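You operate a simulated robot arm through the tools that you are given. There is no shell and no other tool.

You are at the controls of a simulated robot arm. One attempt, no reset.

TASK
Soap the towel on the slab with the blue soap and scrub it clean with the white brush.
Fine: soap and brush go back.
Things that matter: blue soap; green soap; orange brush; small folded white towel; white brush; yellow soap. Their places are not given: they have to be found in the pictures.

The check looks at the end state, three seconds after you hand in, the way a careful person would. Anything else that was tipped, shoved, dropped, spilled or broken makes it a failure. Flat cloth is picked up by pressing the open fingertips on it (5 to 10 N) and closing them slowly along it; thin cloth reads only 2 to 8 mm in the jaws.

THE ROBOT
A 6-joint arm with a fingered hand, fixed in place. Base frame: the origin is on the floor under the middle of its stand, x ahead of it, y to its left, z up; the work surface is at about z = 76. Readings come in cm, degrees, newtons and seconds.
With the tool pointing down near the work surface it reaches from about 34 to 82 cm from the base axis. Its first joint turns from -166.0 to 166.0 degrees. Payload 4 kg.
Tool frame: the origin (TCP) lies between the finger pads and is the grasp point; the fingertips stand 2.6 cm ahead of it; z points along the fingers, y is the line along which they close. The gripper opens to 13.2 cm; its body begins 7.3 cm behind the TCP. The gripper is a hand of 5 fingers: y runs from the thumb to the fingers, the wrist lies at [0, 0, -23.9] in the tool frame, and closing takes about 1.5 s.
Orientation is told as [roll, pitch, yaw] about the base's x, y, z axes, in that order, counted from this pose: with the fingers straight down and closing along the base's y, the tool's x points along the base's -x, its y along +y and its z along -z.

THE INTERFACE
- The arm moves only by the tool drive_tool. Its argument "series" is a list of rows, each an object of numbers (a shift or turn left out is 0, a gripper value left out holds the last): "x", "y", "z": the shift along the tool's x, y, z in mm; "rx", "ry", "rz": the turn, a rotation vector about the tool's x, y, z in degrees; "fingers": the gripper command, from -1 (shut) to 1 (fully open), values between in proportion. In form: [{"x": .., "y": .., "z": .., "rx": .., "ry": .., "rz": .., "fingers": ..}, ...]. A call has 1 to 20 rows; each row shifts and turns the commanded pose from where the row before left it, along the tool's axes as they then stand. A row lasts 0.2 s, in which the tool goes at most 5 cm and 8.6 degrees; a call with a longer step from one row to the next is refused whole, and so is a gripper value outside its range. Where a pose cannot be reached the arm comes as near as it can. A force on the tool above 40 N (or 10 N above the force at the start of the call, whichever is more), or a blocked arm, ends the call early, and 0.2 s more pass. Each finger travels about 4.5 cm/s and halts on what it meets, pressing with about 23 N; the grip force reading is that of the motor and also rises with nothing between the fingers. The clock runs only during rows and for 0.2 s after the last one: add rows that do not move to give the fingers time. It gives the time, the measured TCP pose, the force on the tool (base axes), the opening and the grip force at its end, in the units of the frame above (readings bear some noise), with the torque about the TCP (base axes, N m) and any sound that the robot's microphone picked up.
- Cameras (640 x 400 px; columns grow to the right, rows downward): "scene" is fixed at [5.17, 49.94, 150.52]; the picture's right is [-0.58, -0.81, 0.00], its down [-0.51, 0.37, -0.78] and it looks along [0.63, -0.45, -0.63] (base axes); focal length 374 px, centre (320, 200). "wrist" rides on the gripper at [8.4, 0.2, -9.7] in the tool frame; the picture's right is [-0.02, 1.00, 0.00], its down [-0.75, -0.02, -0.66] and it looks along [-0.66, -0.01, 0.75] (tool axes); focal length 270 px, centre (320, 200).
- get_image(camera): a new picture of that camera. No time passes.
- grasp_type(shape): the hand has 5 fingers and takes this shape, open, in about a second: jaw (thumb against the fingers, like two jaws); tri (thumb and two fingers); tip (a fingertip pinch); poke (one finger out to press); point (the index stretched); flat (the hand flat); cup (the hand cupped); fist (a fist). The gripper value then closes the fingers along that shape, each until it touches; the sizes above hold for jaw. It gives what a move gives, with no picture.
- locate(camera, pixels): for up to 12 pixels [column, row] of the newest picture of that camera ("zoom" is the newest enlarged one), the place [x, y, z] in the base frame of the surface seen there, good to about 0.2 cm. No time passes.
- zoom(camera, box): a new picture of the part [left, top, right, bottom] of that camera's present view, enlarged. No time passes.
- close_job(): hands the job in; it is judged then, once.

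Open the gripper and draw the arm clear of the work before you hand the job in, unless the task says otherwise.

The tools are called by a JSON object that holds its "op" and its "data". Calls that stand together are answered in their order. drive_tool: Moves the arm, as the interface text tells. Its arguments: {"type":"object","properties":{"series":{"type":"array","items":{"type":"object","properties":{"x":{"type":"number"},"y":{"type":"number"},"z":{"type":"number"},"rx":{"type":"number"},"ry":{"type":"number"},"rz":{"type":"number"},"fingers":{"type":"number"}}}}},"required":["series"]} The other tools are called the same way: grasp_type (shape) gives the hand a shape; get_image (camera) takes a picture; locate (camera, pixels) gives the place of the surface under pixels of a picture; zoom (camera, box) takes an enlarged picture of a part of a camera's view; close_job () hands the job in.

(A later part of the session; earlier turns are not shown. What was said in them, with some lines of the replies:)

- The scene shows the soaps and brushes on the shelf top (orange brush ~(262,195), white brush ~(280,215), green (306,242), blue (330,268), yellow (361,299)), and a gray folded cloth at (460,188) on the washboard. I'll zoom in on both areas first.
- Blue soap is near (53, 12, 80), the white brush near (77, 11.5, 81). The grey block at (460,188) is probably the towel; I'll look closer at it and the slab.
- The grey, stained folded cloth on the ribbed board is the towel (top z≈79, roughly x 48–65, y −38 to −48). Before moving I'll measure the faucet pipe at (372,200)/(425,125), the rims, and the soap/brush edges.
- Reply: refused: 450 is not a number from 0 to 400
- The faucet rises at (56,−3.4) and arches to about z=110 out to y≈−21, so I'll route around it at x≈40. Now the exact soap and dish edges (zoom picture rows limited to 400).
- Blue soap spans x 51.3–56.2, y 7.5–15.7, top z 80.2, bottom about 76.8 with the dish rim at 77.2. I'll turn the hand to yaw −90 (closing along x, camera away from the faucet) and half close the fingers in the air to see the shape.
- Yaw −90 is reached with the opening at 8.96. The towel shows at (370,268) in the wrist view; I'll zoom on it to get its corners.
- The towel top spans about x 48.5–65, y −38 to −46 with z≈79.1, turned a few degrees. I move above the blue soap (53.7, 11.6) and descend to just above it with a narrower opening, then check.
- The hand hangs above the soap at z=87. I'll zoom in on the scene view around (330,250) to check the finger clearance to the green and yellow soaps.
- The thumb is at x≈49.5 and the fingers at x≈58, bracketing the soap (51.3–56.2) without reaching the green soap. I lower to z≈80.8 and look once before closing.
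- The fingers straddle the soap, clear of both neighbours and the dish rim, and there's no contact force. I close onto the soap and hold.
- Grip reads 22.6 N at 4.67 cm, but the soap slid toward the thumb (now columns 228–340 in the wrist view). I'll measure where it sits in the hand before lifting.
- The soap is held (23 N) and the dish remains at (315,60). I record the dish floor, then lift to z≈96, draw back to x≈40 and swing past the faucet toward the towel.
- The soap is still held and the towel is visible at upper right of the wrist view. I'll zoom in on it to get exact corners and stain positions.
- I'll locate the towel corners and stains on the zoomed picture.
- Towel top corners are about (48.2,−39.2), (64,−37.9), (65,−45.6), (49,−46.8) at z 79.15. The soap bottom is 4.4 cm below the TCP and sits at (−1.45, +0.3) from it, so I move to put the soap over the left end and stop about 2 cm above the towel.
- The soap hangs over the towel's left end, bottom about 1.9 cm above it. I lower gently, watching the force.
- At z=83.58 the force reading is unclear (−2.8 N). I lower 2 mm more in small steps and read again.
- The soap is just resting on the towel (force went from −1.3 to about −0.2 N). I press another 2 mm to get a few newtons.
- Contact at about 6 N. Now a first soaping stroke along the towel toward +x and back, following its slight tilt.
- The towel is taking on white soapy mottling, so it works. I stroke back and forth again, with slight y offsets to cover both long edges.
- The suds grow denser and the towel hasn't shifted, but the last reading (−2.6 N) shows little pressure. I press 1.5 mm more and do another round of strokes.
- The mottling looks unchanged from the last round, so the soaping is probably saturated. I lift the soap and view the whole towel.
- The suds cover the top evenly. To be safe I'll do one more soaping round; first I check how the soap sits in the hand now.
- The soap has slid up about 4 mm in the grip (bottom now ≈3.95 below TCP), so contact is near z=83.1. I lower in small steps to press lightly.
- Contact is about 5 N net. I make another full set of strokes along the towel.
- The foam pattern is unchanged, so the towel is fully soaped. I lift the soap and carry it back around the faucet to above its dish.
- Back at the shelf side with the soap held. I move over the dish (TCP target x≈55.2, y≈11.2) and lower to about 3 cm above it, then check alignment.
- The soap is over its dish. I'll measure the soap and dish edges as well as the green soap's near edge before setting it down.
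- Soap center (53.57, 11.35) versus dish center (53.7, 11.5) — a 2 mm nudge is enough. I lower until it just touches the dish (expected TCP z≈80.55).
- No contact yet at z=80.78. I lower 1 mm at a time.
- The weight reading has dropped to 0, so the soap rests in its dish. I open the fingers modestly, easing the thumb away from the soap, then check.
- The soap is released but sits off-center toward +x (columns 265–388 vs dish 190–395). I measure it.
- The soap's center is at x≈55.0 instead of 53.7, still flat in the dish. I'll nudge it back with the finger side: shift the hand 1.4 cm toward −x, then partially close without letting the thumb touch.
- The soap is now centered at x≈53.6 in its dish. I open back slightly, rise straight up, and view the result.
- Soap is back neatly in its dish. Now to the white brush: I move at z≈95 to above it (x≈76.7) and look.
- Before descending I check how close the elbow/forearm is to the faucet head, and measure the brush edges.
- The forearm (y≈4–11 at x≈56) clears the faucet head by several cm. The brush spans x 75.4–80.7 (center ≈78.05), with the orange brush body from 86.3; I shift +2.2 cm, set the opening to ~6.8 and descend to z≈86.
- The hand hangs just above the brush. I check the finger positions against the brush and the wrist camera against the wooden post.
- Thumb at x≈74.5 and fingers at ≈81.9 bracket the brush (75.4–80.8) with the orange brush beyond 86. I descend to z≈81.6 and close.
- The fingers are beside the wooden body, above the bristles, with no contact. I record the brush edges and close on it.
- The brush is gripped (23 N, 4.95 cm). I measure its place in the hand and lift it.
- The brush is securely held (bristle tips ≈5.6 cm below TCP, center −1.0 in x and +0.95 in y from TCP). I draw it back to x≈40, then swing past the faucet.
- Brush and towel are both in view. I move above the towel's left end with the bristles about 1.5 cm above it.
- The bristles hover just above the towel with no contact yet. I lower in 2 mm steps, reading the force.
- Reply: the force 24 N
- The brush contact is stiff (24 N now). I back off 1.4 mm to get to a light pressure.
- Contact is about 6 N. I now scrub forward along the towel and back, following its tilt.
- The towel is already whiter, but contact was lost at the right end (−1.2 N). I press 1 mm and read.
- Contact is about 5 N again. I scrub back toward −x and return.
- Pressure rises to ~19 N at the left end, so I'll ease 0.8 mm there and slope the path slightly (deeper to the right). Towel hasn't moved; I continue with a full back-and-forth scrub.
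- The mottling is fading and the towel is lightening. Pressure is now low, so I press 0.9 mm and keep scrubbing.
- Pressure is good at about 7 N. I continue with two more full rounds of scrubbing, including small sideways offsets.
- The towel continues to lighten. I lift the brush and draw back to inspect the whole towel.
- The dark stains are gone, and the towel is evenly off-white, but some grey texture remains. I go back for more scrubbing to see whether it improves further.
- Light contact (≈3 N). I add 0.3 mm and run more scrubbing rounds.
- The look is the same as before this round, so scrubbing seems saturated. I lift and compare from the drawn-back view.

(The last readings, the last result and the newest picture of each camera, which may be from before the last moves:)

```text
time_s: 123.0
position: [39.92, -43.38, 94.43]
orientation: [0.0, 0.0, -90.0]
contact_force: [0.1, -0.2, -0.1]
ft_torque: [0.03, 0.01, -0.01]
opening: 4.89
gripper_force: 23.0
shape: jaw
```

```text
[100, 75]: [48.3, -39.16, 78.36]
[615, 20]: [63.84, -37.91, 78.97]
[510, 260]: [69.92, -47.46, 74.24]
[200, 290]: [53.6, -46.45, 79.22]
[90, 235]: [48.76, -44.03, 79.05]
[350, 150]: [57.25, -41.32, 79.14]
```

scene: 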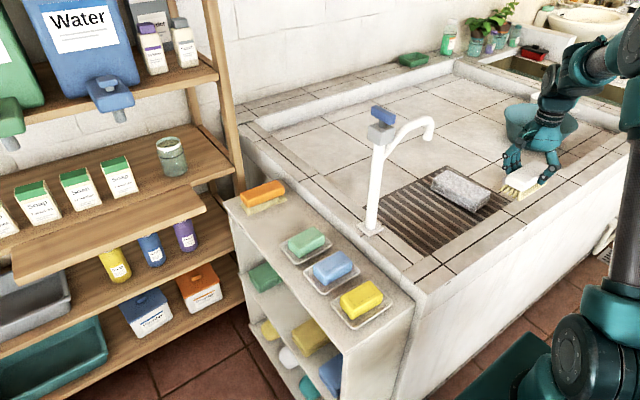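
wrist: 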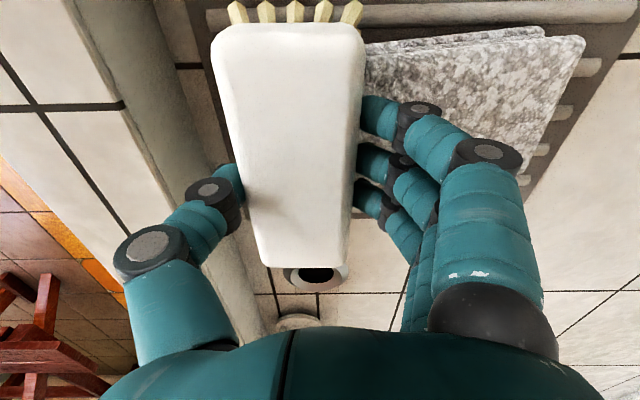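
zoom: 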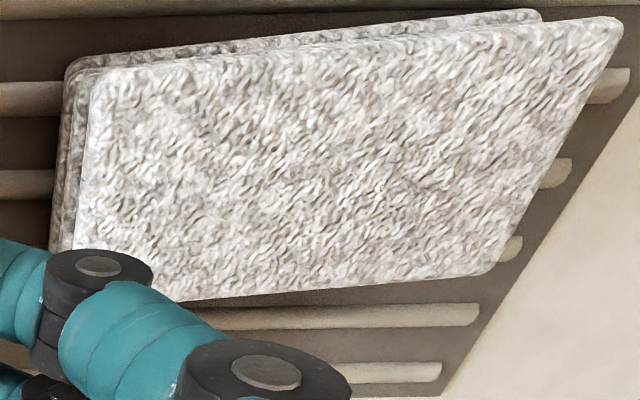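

The towel is in place and evenly light; it may be slightly whiter than before this round. I do a final set of scrubbing strokes with a little more pressure to be sure it's fully clean.

{"op": "drive_tool", "data": {"series": [{"y": 40}, {"y": 40}, {"y": 30}, {"z": 40}, {"z": 35}, {"z": 15}, {"z": 6}, {"z": 2.5}, {"z": 1.2}, {}, {}]}}

{"op": "drive_tool", "data": {"series": [{"z": 0.5}, {}, {}]}}

```text
time_s: 125.4
position: [50.98, -43.47, 84.44]
orientation: [0.0, -0.1, -90.0]
contact_force: [-1.3, 0.0, -0.6]
ft_torque: [0.02, -0.02, 0.01]
opening: 4.9
gripper_force: 23.1
shape: jaw
```

```text
time_s: 126.2
position: [50.95, -43.36, 84.37]
orientation: [0.0, 0.1, -90.0]
contact_force: [0.1, 0.5, 3.2]
ft_torque: [0.01, -0.04, -0.03]
opening: 4.92
gripper_force: 23.1
shape: jaw
```

Contact ≈4 N; I add 0.4 mm and scrub several rounds more.

{"op": "drive_tool", "data": {"series": [{"z": 0.4}, {"y": 14, "x": 1, "z": 0.1}, {"y": 14, "x": 1, "z": 0.1}, {"y": 14, "x": 1, "z": 0.1}, {"y": 14, "x": 1, "z": 0.1}, {"y": 14, "x": 1, "z": 0.1}, {"y": 14, "x": 1, "z": 0.1}, {"y": 14, "x": 1, "z": 0.1}, {"y": 14, "x": 1, "z": 0.1}, {"y": 14, "x": 1}, {"y": -14, "x": -1}, {"y": -14, "x": -1, "z": -0.1}, {"y": -14, "x": -1, "z": -0.1}, {"y": -14, "x": -1, "z": -0.1}, {"y": -14, "x": -1, "z": -0.1}, {"y": -14, "x": -1, "z": -0.1}, {"y": -14, "x": -1, "z": -0.1}, {"y": -14, "x": -1, "z": -0.1}, {"y": -14, "x": -1, "z": -0.1}, {}]}}

{"op": "drive_tool", "data": {"series": [{"z": 0.2, "x": 5}, {"y": 14, "x": 1, "z": 0.1}, {"y": 14, "x": 1, "z": 0.1}, {"y": 14, "x": 1, "z": 0.1}, {"y": 14, "x": 1, "z": 0.1}, {"y": 14, "x": 1, "z": 0.1}, {"y": 14, "x": 1, "z": 0.1}, {"y": 14, "x": 1, "z": 0.1}, {"y": 14, "x": 1, "z": 0.1}, {"y": 14, "x": 1}, {"y": -14, "x": -8}, {"y": -14, "x": -1, "z": -0.1}, {"y": -14, "x": -1, "z": -0.1}, {"y": -14, "x": -1, "z": -0.1}, {"y": -14, "x": -1, "z": -0.1}, {"y": -14, "x": -1, "z": -0.1}, {"y": -14, "x": -1, "z": -0.1}, {"y": -14, "x": -1, "z": -0.1}, {"y": -14, "x": -1, "z": -0.1}, {}]}}

{"op": "drive_tool", "data": {"series": [{"x": 2}, {"y": 14, "x": 1, "z": 0.1}, {"y": 14, "x": 1, "z": 0.1}, {"y": 14, "x": 1, "z": 0.1}, {"y": 14, "x": 1, "z": 0.1}, {"y": 14, "x": 1, "z": 0.1}, {"y": 14, "x": 1, "z": 0.1}, {"y": 14, "x": 1, "z": 0.1}, {"y": 14, "x": 1, "z": 0.1}, {"y": 14, "x": 1}, {"y": -14, "x": -1}, {"y": -14, "x": -1, "z": -0.1}, {"y": -14, "x": -1, "z": -0.1}, {"y": -14, "x": -1, "z": -0.1}, {"y": -14, "x": -1, "z": -0.1}, {"y": -14, "x": -1, "z": -0.1}, {"y": -14, "x": -1, "z": -0.1}, {"y": -14, "x": -1, "z": -0.1}, {"y": -14, "x": -1, "z": -0.1}, {}]}}

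{"op": "drive_tool", "data": {"series": [{"z": -20}, {"z": -40}, {"z": -40}, {"y": -40}, {"y": -40}, {"y": -30}, {}]}}

{"op": "zoom", "data": {"camera": "scene", "box": [400, 130, 540, 230]}}

{"op": "zoom", "data": {"camera": "wrist", "box": [380, 0, 640, 163]}}

{"op": "get_image", "data": {"camera": "wrist"}}

```text
time_s: 130.4
position: [50.89, -43.43, 84.28]
orientation: [-0.1, 0.1, -90.0]
contact_force: [0.3, -0.7, 1.8]
ft_torque: [-0.03, -0.03, 0.05]
opening: 4.9
gripper_force: 22.9
shape: jaw
```

```text
time_s: 134.6
position: [51.05, -43.6, 84.24]
orientation: [0.0, 0.0, -90.0]
contact_force: [2.1, 0.2, 5.9]
ft_torque: [-0.03, -0.02, 0.0]
opening: 4.9
gripper_force: 23.6
shape: jaw
```

```text
time_s: 138.8
position: [51.0, -43.28, 84.39]
orientation: [0.0, 0.1, -90.0]
contact_force: [1.2, -0.2, 0.9]
ft_torque: [0.02, -0.01, 0.03]
opening: 4.89
gripper_force: 23.4
shape: jaw
```

```text
time_s: 140.4
position: [40.01, -43.49, 94.2]
orientation: [0.0, 0.0, -90.0]
contact_force: [0.4, -0.2, -1.7]
ft_torque: [0.01, -0.03, 0.01]
opening: 4.92
gripper_force: 22.9
shape: jaw
```

```text
4.00 times, centred on (470, 180) of scene
```

zoom: 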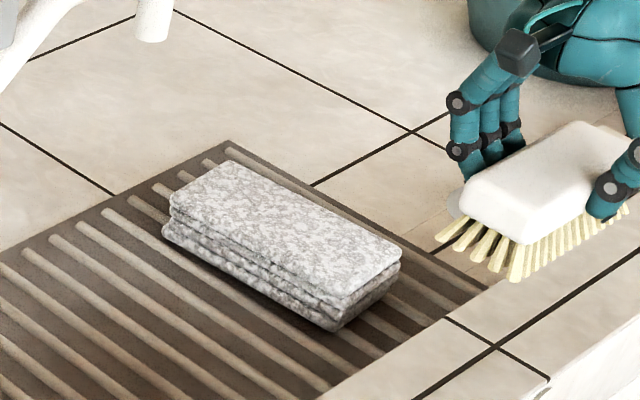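

```text
2.45 times, centred on (510, 82) of wrist
```

zoom: 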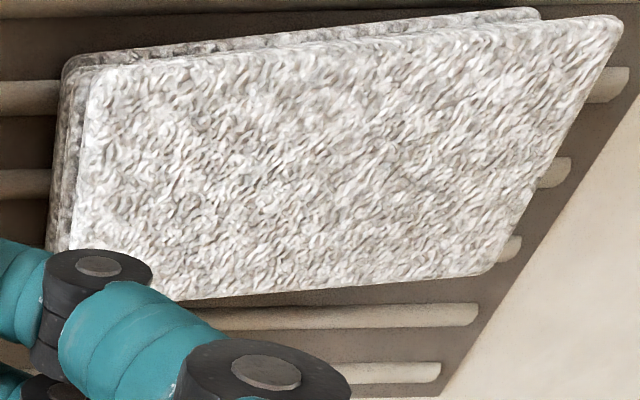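

```text
taken
```

wrist: 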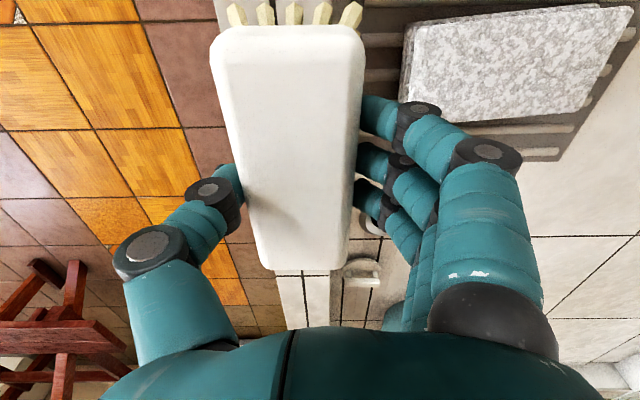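

It looks saturated or nearly so. I take a tighter zoom as a baseline, then do one more set of rounds to see if anything still changes.

{"op": "zoom", "data": {"camera": "scene", "box": [434, 167, 504, 214]}}

{"op": "drive_tool", "data": {"series": [{"y": 40}, {"y": 40}, {"y": 30}, {"z": 40}, {"z": 35}, {"z": 15}, {"z": 6}, {"z": 2.5}, {"z": 1.2}, {}, {}]}}

{"op": "drive_tool", "data": {"series": [{"z": 0.5}, {}, {}]}}

```text
8.51 times, centred on (469, 190) of scene
```

zoom: 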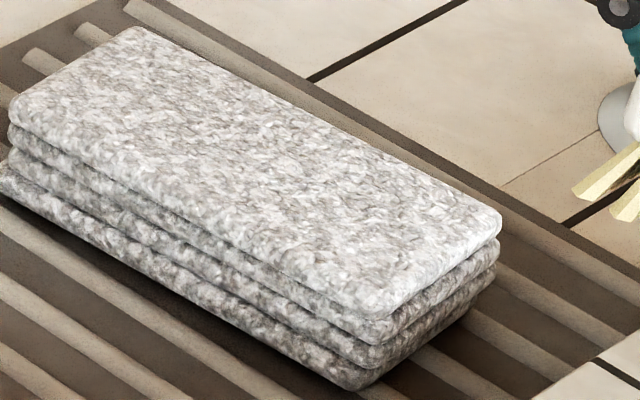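

```text
time_s: 142.8
position: [51.05, -43.26, 84.24]
orientation: [0.0, 0.0, -89.9]
contact_force: [-0.1, 0.1, 2.0]
ft_torque: [-0.03, -0.05, 0.06]
opening: 4.9
gripper_force: 22.7
shape: jaw
```

```text
time_s: 143.6
position: [50.91, -43.38, 84.3]
orientation: [0.1, 0.1, -90.0]
contact_force: [0.5, -0.3, 6.7]
ft_torque: [-0.02, 0.0, -0.02]
opening: 4.9
gripper_force: 22.6
shape: jaw
```

Contact is ≈8 N. I run three more rounds, then compare with the baseline zoom.

{"op": "drive_tool", "data": {"series": [{}, {"y": 14, "x": 1, "z": 0.1}, {"y": 14, "x": 1, "z": 0.1}, {"y": 14, "x": 1, "z": 0.1}, {"y": 14, "x": 1, "z": 0.1}, {"y": 14, "x": 1, "z": 0.1}, {"y": 14, "x": 1, "z": 0.1}, {"y": 14, "x": 1, "z": 0.1}, {"y": 14, "x": 1, "z": 0.1}, {"y": 14, "x": 1}, {"y": -14, "x": -1}, {"y": -14, "x": -1, "z": -0.1}, {"y": -14, "x": -1, "z": -0.1}, {"y": -14, "x": -1, "z": -0.1}, {"y": -14, "x": -1, "z": -0.1}, {"y": -14, "x": -1, "z": -0.1}, {"y": -14, "x": -1, "z": -0.1}, {"y": -14, "x": -1, "z": -0.1}, {"y": -14, "x": -1, "z": -0.1}, {}]}}

{"op": "drive_tool", "data": {"series": [{"z": 0.3}, {"y": 14, "x": 1, "z": 0.1}, {"y": 14, "x": 1, "z": 0.1}, {"y": 14, "x": 1, "z": 0.1}, {"y": 14, "x": 1, "z": 0.1}, {"y": 14, "x": 1, "z": 0.1}, {"y": 14, "x": 1, "z": 0.1}, {"y": 14, "x": 1, "z": 0.1}, {"y": 14, "x": 1, "z": 0.1}, {"y": 14, "x": 1}, {"y": -14, "x": -1}, {"y": -14, "x": -1, "z": -0.1}, {"y": -14, "x": -1, "z": -0.1}, {"y": -14, "x": -1, "z": -0.1}, {"y": -14, "x": -1, "z": -0.1}, {"y": -14, "x": -1, "z": -0.1}, {"y": -14, "x": -1, "z": -0.1}, {"y": -14, "x": -1, "z": -0.1}, {"y": -14, "x": -1, "z": -0.1}, {}]}}

{"op": "drive_tool", "data": {"series": [{"z": 0.2}, {"y": 14, "x": 1, "z": 0.1}, {"y": 14, "x": 1, "z": 0.1}, {"y": 14, "x": 1, "z": 0.1}, {"y": 14, "x": 1, "z": 0.1}, {"y": 14, "x": 1, "z": 0.1}, {"y": 14, "x": 1, "z": 0.1}, {"y": 14, "x": 1, "z": 0.1}, {"y": 14, "x": 1, "z": 0.1}, {"y": 14, "x": 1}, {"y": -14, "x": -1}, {"y": -14, "x": -1, "z": -0.1}, {"y": -14, "x": -1, "z": -0.1}, {"y": -14, "x": -1, "z": -0.1}, {"y": -14, "x": -1, "z": -0.1}, {"y": -14, "x": -1, "z": -0.1}, {"y": -14, "x": -1, "z": -0.1}, {"y": -14, "x": -1, "z": -0.1}, {"y": -14, "x": -1, "z": -0.1}, {}]}}

{"op": "drive_tool", "data": {"series": [{"z": -20}, {"z": -40}, {"z": -40}, {"y": -40}, {"y": -40}, {"y": -30}, {}]}}

{"op": "zoom", "data": {"camera": "scene", "box": [434, 167, 504, 214]}}

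{"op": "get_image", "data": {"camera": "wrist"}}

```text
time_s: 147.8
position: [51.09, -43.29, 84.38]
orientation: [-0.1, 0.0, -90.0]
contact_force: [-0.3, 0.1, -0.9]
ft_torque: [-0.03, -0.01, 0.02]
opening: 4.92
gripper_force: 22.8
shape: jaw
```

```text
time_s: 152.0
position: [51.03, -43.37, 84.24]
orientation: [0.0, -0.1, -89.9]
contact_force: [1.2, 0.5, 3.5]
ft_torque: [-0.01, 0.0, 0.03]
opening: 4.91
gripper_force: 23.6
shape: jaw
```

```text
time_s: 156.2
position: [50.85, -43.21, 84.24]
orientation: [0.0, 0.0, -90.0]
contact_force: [0.6, 0.2, 1.8]
ft_torque: [-0.01, 0.0, -0.03]
opening: 4.91
gripper_force: 22.6
shape: jaw
```

```text
time_s: 157.8
position: [40.01, -43.34, 94.15]
orientation: [0.0, 0.0, -89.9]
contact_force: [0.2, 0.8, -0.5]
ft_torque: [-0.04, 0.0, -0.03]
opening: 4.92
gripper_force: 22.3
shape: jaw
```

```text
8.51 times, centred on (469, 190) of scene
```

zoom: 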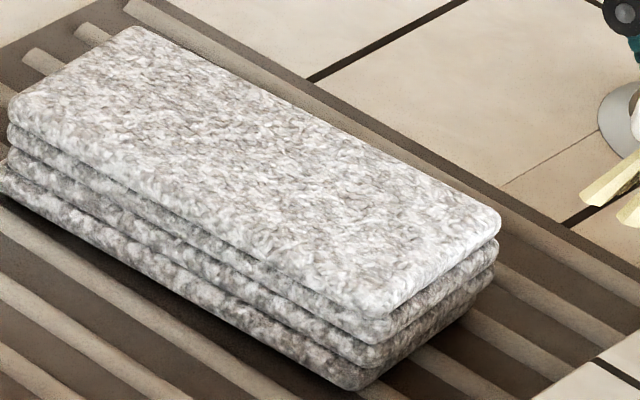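

```text
taken
```

wrist: 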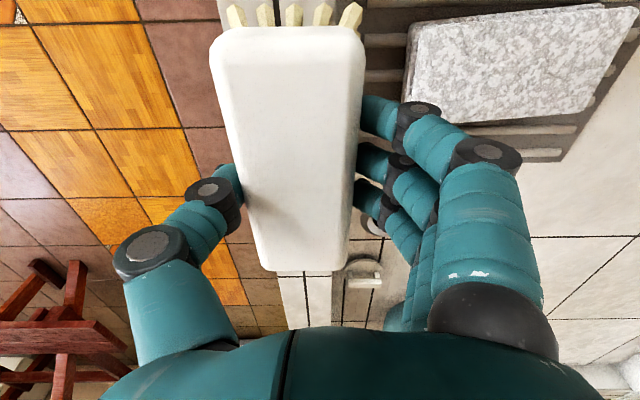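

Identical to the baseline, so the towel is as clean as it gets. Now I measure the brush's present place in the hand before carrying it back.

{"op": "locate", "data": {"camera": "wrist", "pixels": [[215, 70], [360, 70], [243, 180], [350, 180], [305, 265], [290, 34], [295, 150]]}}

{"op": "drive_tool", "data": {"series": [{"z": -25, "x": 10}, {"x": 40}, {"x": 40}, {"x": 40}, {"x": 40}, {"x": 40}, {"x": 40}, {"x": 40}, {"x": 40}, {"x": 40}, {"x": 40}, {"x": 40}, {"x": 40}, {"x": 40}, {"x": 13}, {}]}}

```text
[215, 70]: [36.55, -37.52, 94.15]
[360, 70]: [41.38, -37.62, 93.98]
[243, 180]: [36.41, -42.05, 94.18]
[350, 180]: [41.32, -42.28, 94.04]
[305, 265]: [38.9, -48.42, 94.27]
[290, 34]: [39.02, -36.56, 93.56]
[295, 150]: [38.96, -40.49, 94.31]
```

```text
time_s: 161.2
position: [40.09, 11.01, 96.59]
orientation: [0.0, 0.0, -90.0]
contact_force: [0.2, -0.6, -1.3]
ft_torque: [0.03, 0.01, 0.01]
opening: 4.88
gripper_force: 22.9
shape: jaw
```

The brush has slid up ~5 mm in the grip (top now 0.15 above TCP, center −1.05 x, +0.85 y), so shelf contact should come at TCP z≈81.05. I carry it out to x≈78.35, y≈11.2 (allowing for the ~0.9 cm thumb push on release) and lower to just above the shelf.

{"op": "drive_tool", "data": {"series": [{"y": 40, "x": 2}, {"y": 40}, {"y": 40}, {"y": 40}, {"y": 40}, {"y": 40}, {"y": 40}, {"y": 40}, {"y": 40}, {"y": 23}, {}, {"z": 30}, {"z": 30}, {"z": 30}, {"z": 25}, {"z": 12}, {}, {}]}}

{"op": "get_image", "data": {"camera": "wrist"}}

{"op": "zoom", "data": {"camera": "scene", "box": [220, 130, 340, 260]}}

```text
time_s: 165.0
position: [78.43, 11.09, 83.94]
orientation: [0.0, 0.0, -89.9]
contact_force: [-0.3, 0.0, -1.0]
ft_torque: [0.0, 0.0, 0.0]
opening: 4.88
gripper_force: 23.1
shape: jaw
```

```text
taken
```

wrist: 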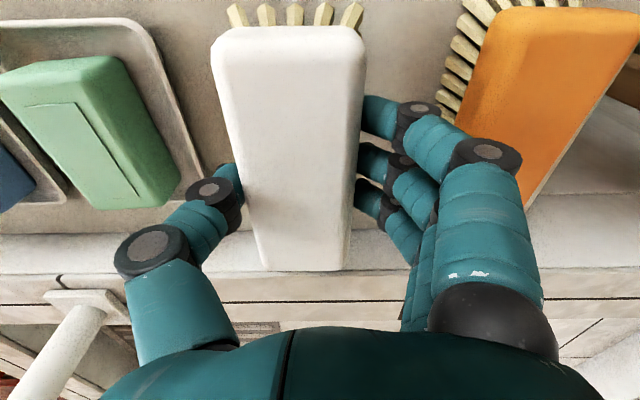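

```text
3.08 times, centred on (280, 195) of scene
```

zoom: 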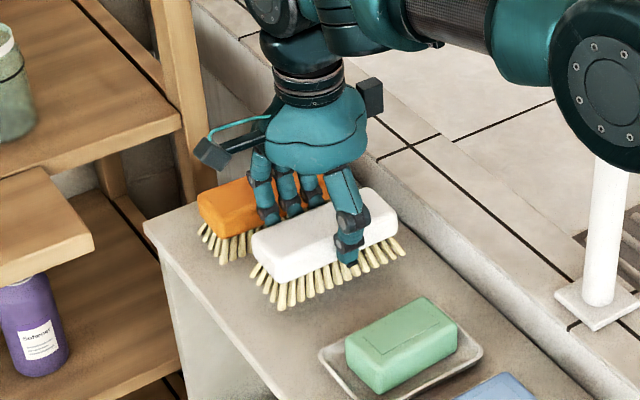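

The brush hangs ≈2.9 cm above the shelf at its spot. I lower most of the way and then in small steps until contact.

{"op": "locate", "data": {"camera": "wrist", "pixels": [[305, 265], [290, 34], [215, 70], [360, 70]]}}

{"op": "drive_tool", "data": {"series": [{"z": 10, "x": 1}, {"z": 8}, {"z": 5}, {"z": 2}, {}, {}]}}

{"op": "drive_tool", "data": {"series": [{"z": 1}, {"z": 1}, {}, {}]}}

```text
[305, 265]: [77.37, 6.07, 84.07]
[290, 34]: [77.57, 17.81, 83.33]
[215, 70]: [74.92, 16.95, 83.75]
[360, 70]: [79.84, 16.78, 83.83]
```

```text
time_s: 166.4
position: [78.44, 11.24, 81.54]
orientation: [0.0, 0.0, -90.1]
contact_force: [0.7, -0.8, -0.5]
ft_torque: [0.02, -0.02, 0.02]
opening: 4.87
gripper_force: 23.0
shape: jaw
```

```text
time_s: 167.4
position: [78.38, 11.3, 81.37]
orientation: [0.0, 0.0, -90.0]
contact_force: [0.9, 0.6, -0.1]
ft_torque: [0.0, 0.0, -0.01]
opening: 4.89
gripper_force: 23.0
shape: jaw
```

{"op": "drive_tool", "data": {"series": [{"z": 1}, {}, {}]}}

{"op": "drive_tool", "data": {"series": [{"z": 1}, {}, {}]}}

```text
time_s: 168.2
position: [78.38, 11.23, 81.26]
orientation: [-0.1, 0.1, -90.0]
contact_force: [0.4, 0.2, -0.8]
ft_torque: [-0.03, -0.02, -0.01]
opening: 4.88
gripper_force: 22.9
shape: jaw
```

```text
time_s: 169.0
position: [78.42, 11.24, 81.08]
orientation: [0.0, 0.0, -90.1]
contact_force: [1.0, -0.2, -0.9]
ft_torque: [0.0, -0.02, 0.01]
opening: 4.87
gripper_force: 23.0
shape: jaw
```

{"op": "drive_tool", "data": {"series": [{"z": 0.7}, {}, {}]}}

{"op": "zoom", "data": {"camera": "scene", "box": [230, 170, 320, 250]}}

```text
time_s: 169.8
position: [78.38, 11.33, 81.12]
orientation: [0.0, 0.1, -89.9]
contact_force: [-0.4, -0.7, 4.6]
ft_torque: [0.03, -0.05, 0.01]
opening: 4.89
gripper_force: 23.0
shape: jaw
```

```text
5.00 times, centred on (275, 210) of scene
```

zoom: 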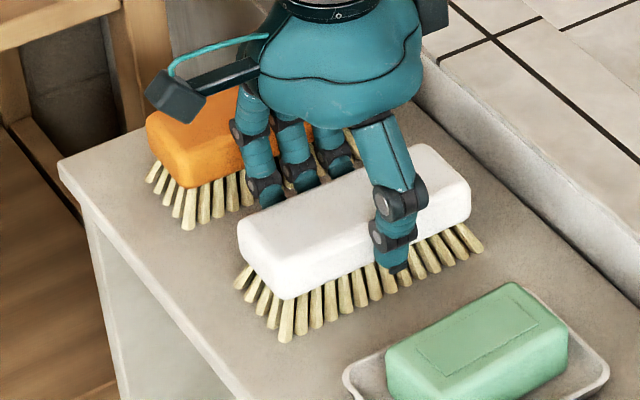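

The bristles rest on the shelf (≈5 N). I ease 0.3 mm and open the fingers to the earlier pre-grasp width.

{"op": "drive_tool", "data": {"series": [{"z": -0.3}, {"fingers": 0.03}, {}, {}, {}, {}]}}

{"op": "get_image", "data": {"camera": "wrist"}}

{"op": "zoom", "data": {"camera": "scene", "box": [230, 170, 320, 250]}}

```text
time_s: 171.2
position: [78.43, 11.16, 81.05]
orientation: [0.1, 0.0, -90.0]
contact_force: [-0.2, 0.2, 0.1]
ft_torque: [-0.01, 0.01, -0.01]
opening: 6.71
gripper_force: 0.1
shape: jaw
```

```text
taken
```

wrist: 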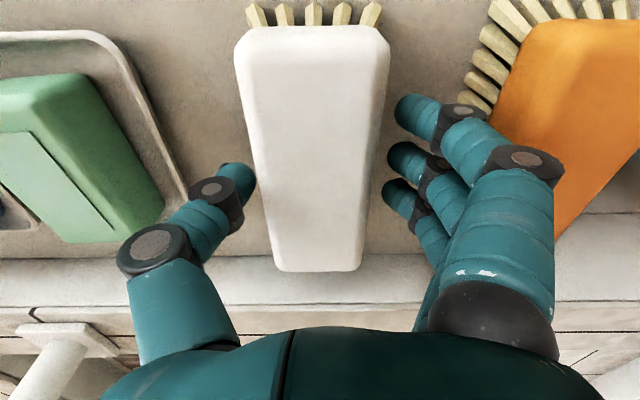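

```text
5.00 times, centred on (275, 210) of scene
```

zoom: 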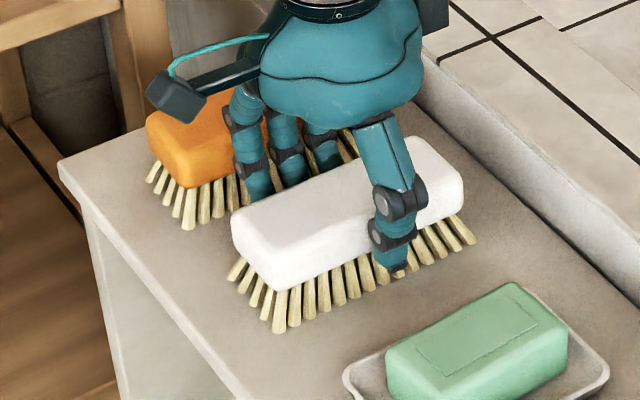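

The brush is released and looks right where it began. I verify its edges, then rise straight up.

{"op": "locate", "data": {"camera": "wrist", "pixels": [[238, 70], [386, 70], [262, 180], [370, 180], [318, 264], [312, 34]]}}

{"op": "drive_tool", "data": {"series": [{"z": -8}, {"z": -15}, {"z": -30}, {"z": -40}, {"z": -40}, {"z": -20}, {}]}}

{"op": "get_image", "data": {"camera": "wrist"}}

{"op": "zoom", "data": {"camera": "scene", "box": [220, 160, 420, 340]}}

```text
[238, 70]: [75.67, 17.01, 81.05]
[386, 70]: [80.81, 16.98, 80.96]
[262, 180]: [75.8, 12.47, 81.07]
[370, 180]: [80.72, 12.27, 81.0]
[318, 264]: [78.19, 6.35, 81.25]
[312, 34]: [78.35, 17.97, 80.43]
```

```text
time_s: 172.8
position: [78.29, 11.2, 96.37]
orientation: [0.0, 0.0, -89.9]
contact_force: [0.1, -0.4, -0.6]
ft_torque: [-0.01, -0.01, 0.02]
opening: 6.73
gripper_force: 0.0
shape: jaw
```

```text
taken
```

wrist: 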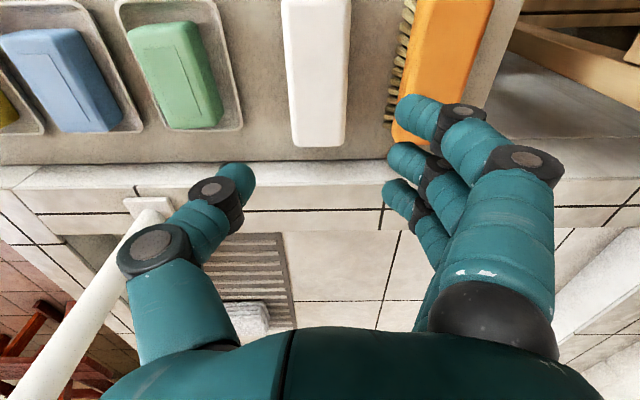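

```text
2.22 times, centred on (320, 250) of scene
```

zoom: 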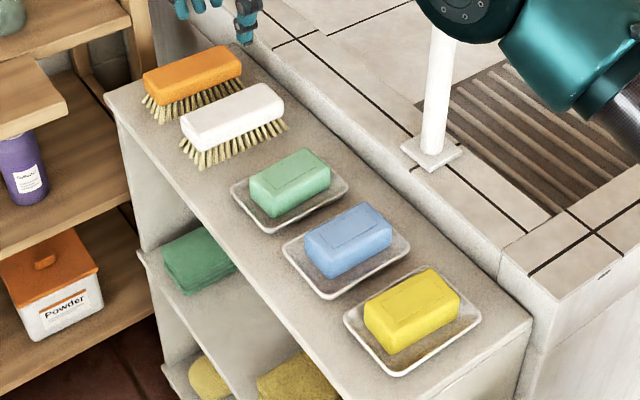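

Brush center is (78.25, 12.1) versus 78.1/12.0 originally, and all shelf items look as at the start. I draw the arm back to its start area, open the hand, and take final pictures.

{"op": "drive_tool", "data": {"series": [{"z": -30, "y": -10}, {"z": -30, "y": -30}, {"z": -30, "y": -35}, {"z": -20, "y": -40}, {"y": -40}, {"y": -40}, {"y": -40}, {"y": -40}, {"y": -40}, {"y": -15, "fingers": 0.5}, {"fingers": 1}, {}, {}, {}, {}]}}

{"op": "get_image", "data": {"camera": "scene"}}

{"op": "zoom", "data": {"camera": "scene", "box": [400, 130, 540, 230]}}

{"op": "get_image", "data": {"camera": "wrist"}}

```text
time_s: 176.0
position: [45.29, 11.17, 107.25]
orientation: [0.1, 0.0, -89.9]
contact_force: [-0.4, 0.0, 0.2]
ft_torque: [0.0, -0.02, -0.01]
opening: 13.16
gripper_force: 0.0
shape: jaw
```

```text
taken
```

scene: 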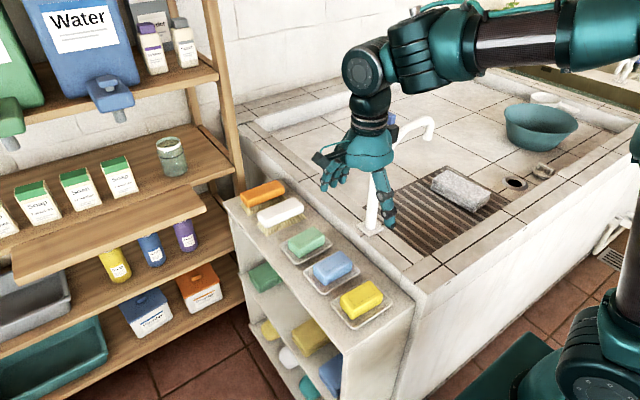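

```text
4.00 times, centred on (470, 180) of scene
```

zoom: 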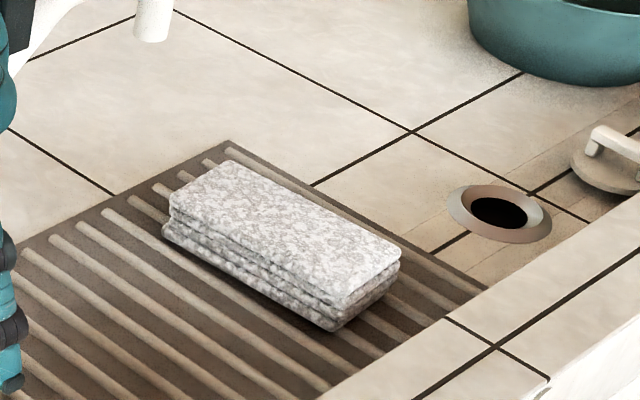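

```text
taken
```

wrist: 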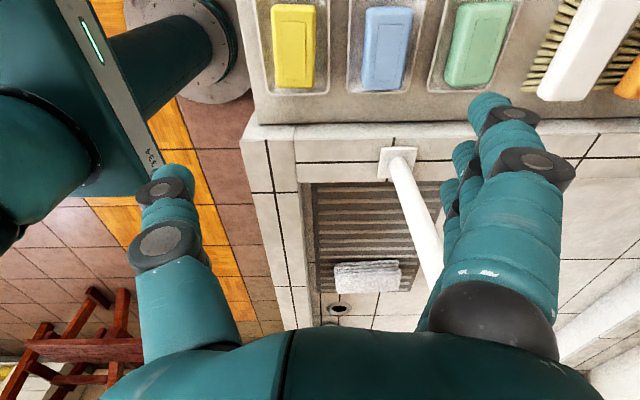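

The towel lies in place and is evenly light with no stains. Blue soap is in its dish, the white brush is back beside the orange one, nothing else has moved, and the hand is open and clear. I hand in the job.

{"op": "close_job", "data": {}}

```text
The job is handed in.
```

I soaped the towel with the blue soap and scrubbed it with the white brush. I put both tools back and handed in the job. I haven't seen the check's verdict.

- **Towel:** it is still in its place on the ribbed board. The dark stains are gone and it is an even off-white. A faint grey mottling remains, which is probably leftover lather. The last three scrubbing rounds made no visible difference, so I stopped there.
- **Blue soap:** it is back in its dish. It slid about 1.3 cm off centre when I let go, so I nudged it back to the middle.
- **White brush:** it is back next to the orange brush, within about 2 mm of where it started.
- **Everything else:** the green and yellow soaps, the orange brush, the faucet and the bowl look the same as at the start. The hand is open and the arm is clear of the work.
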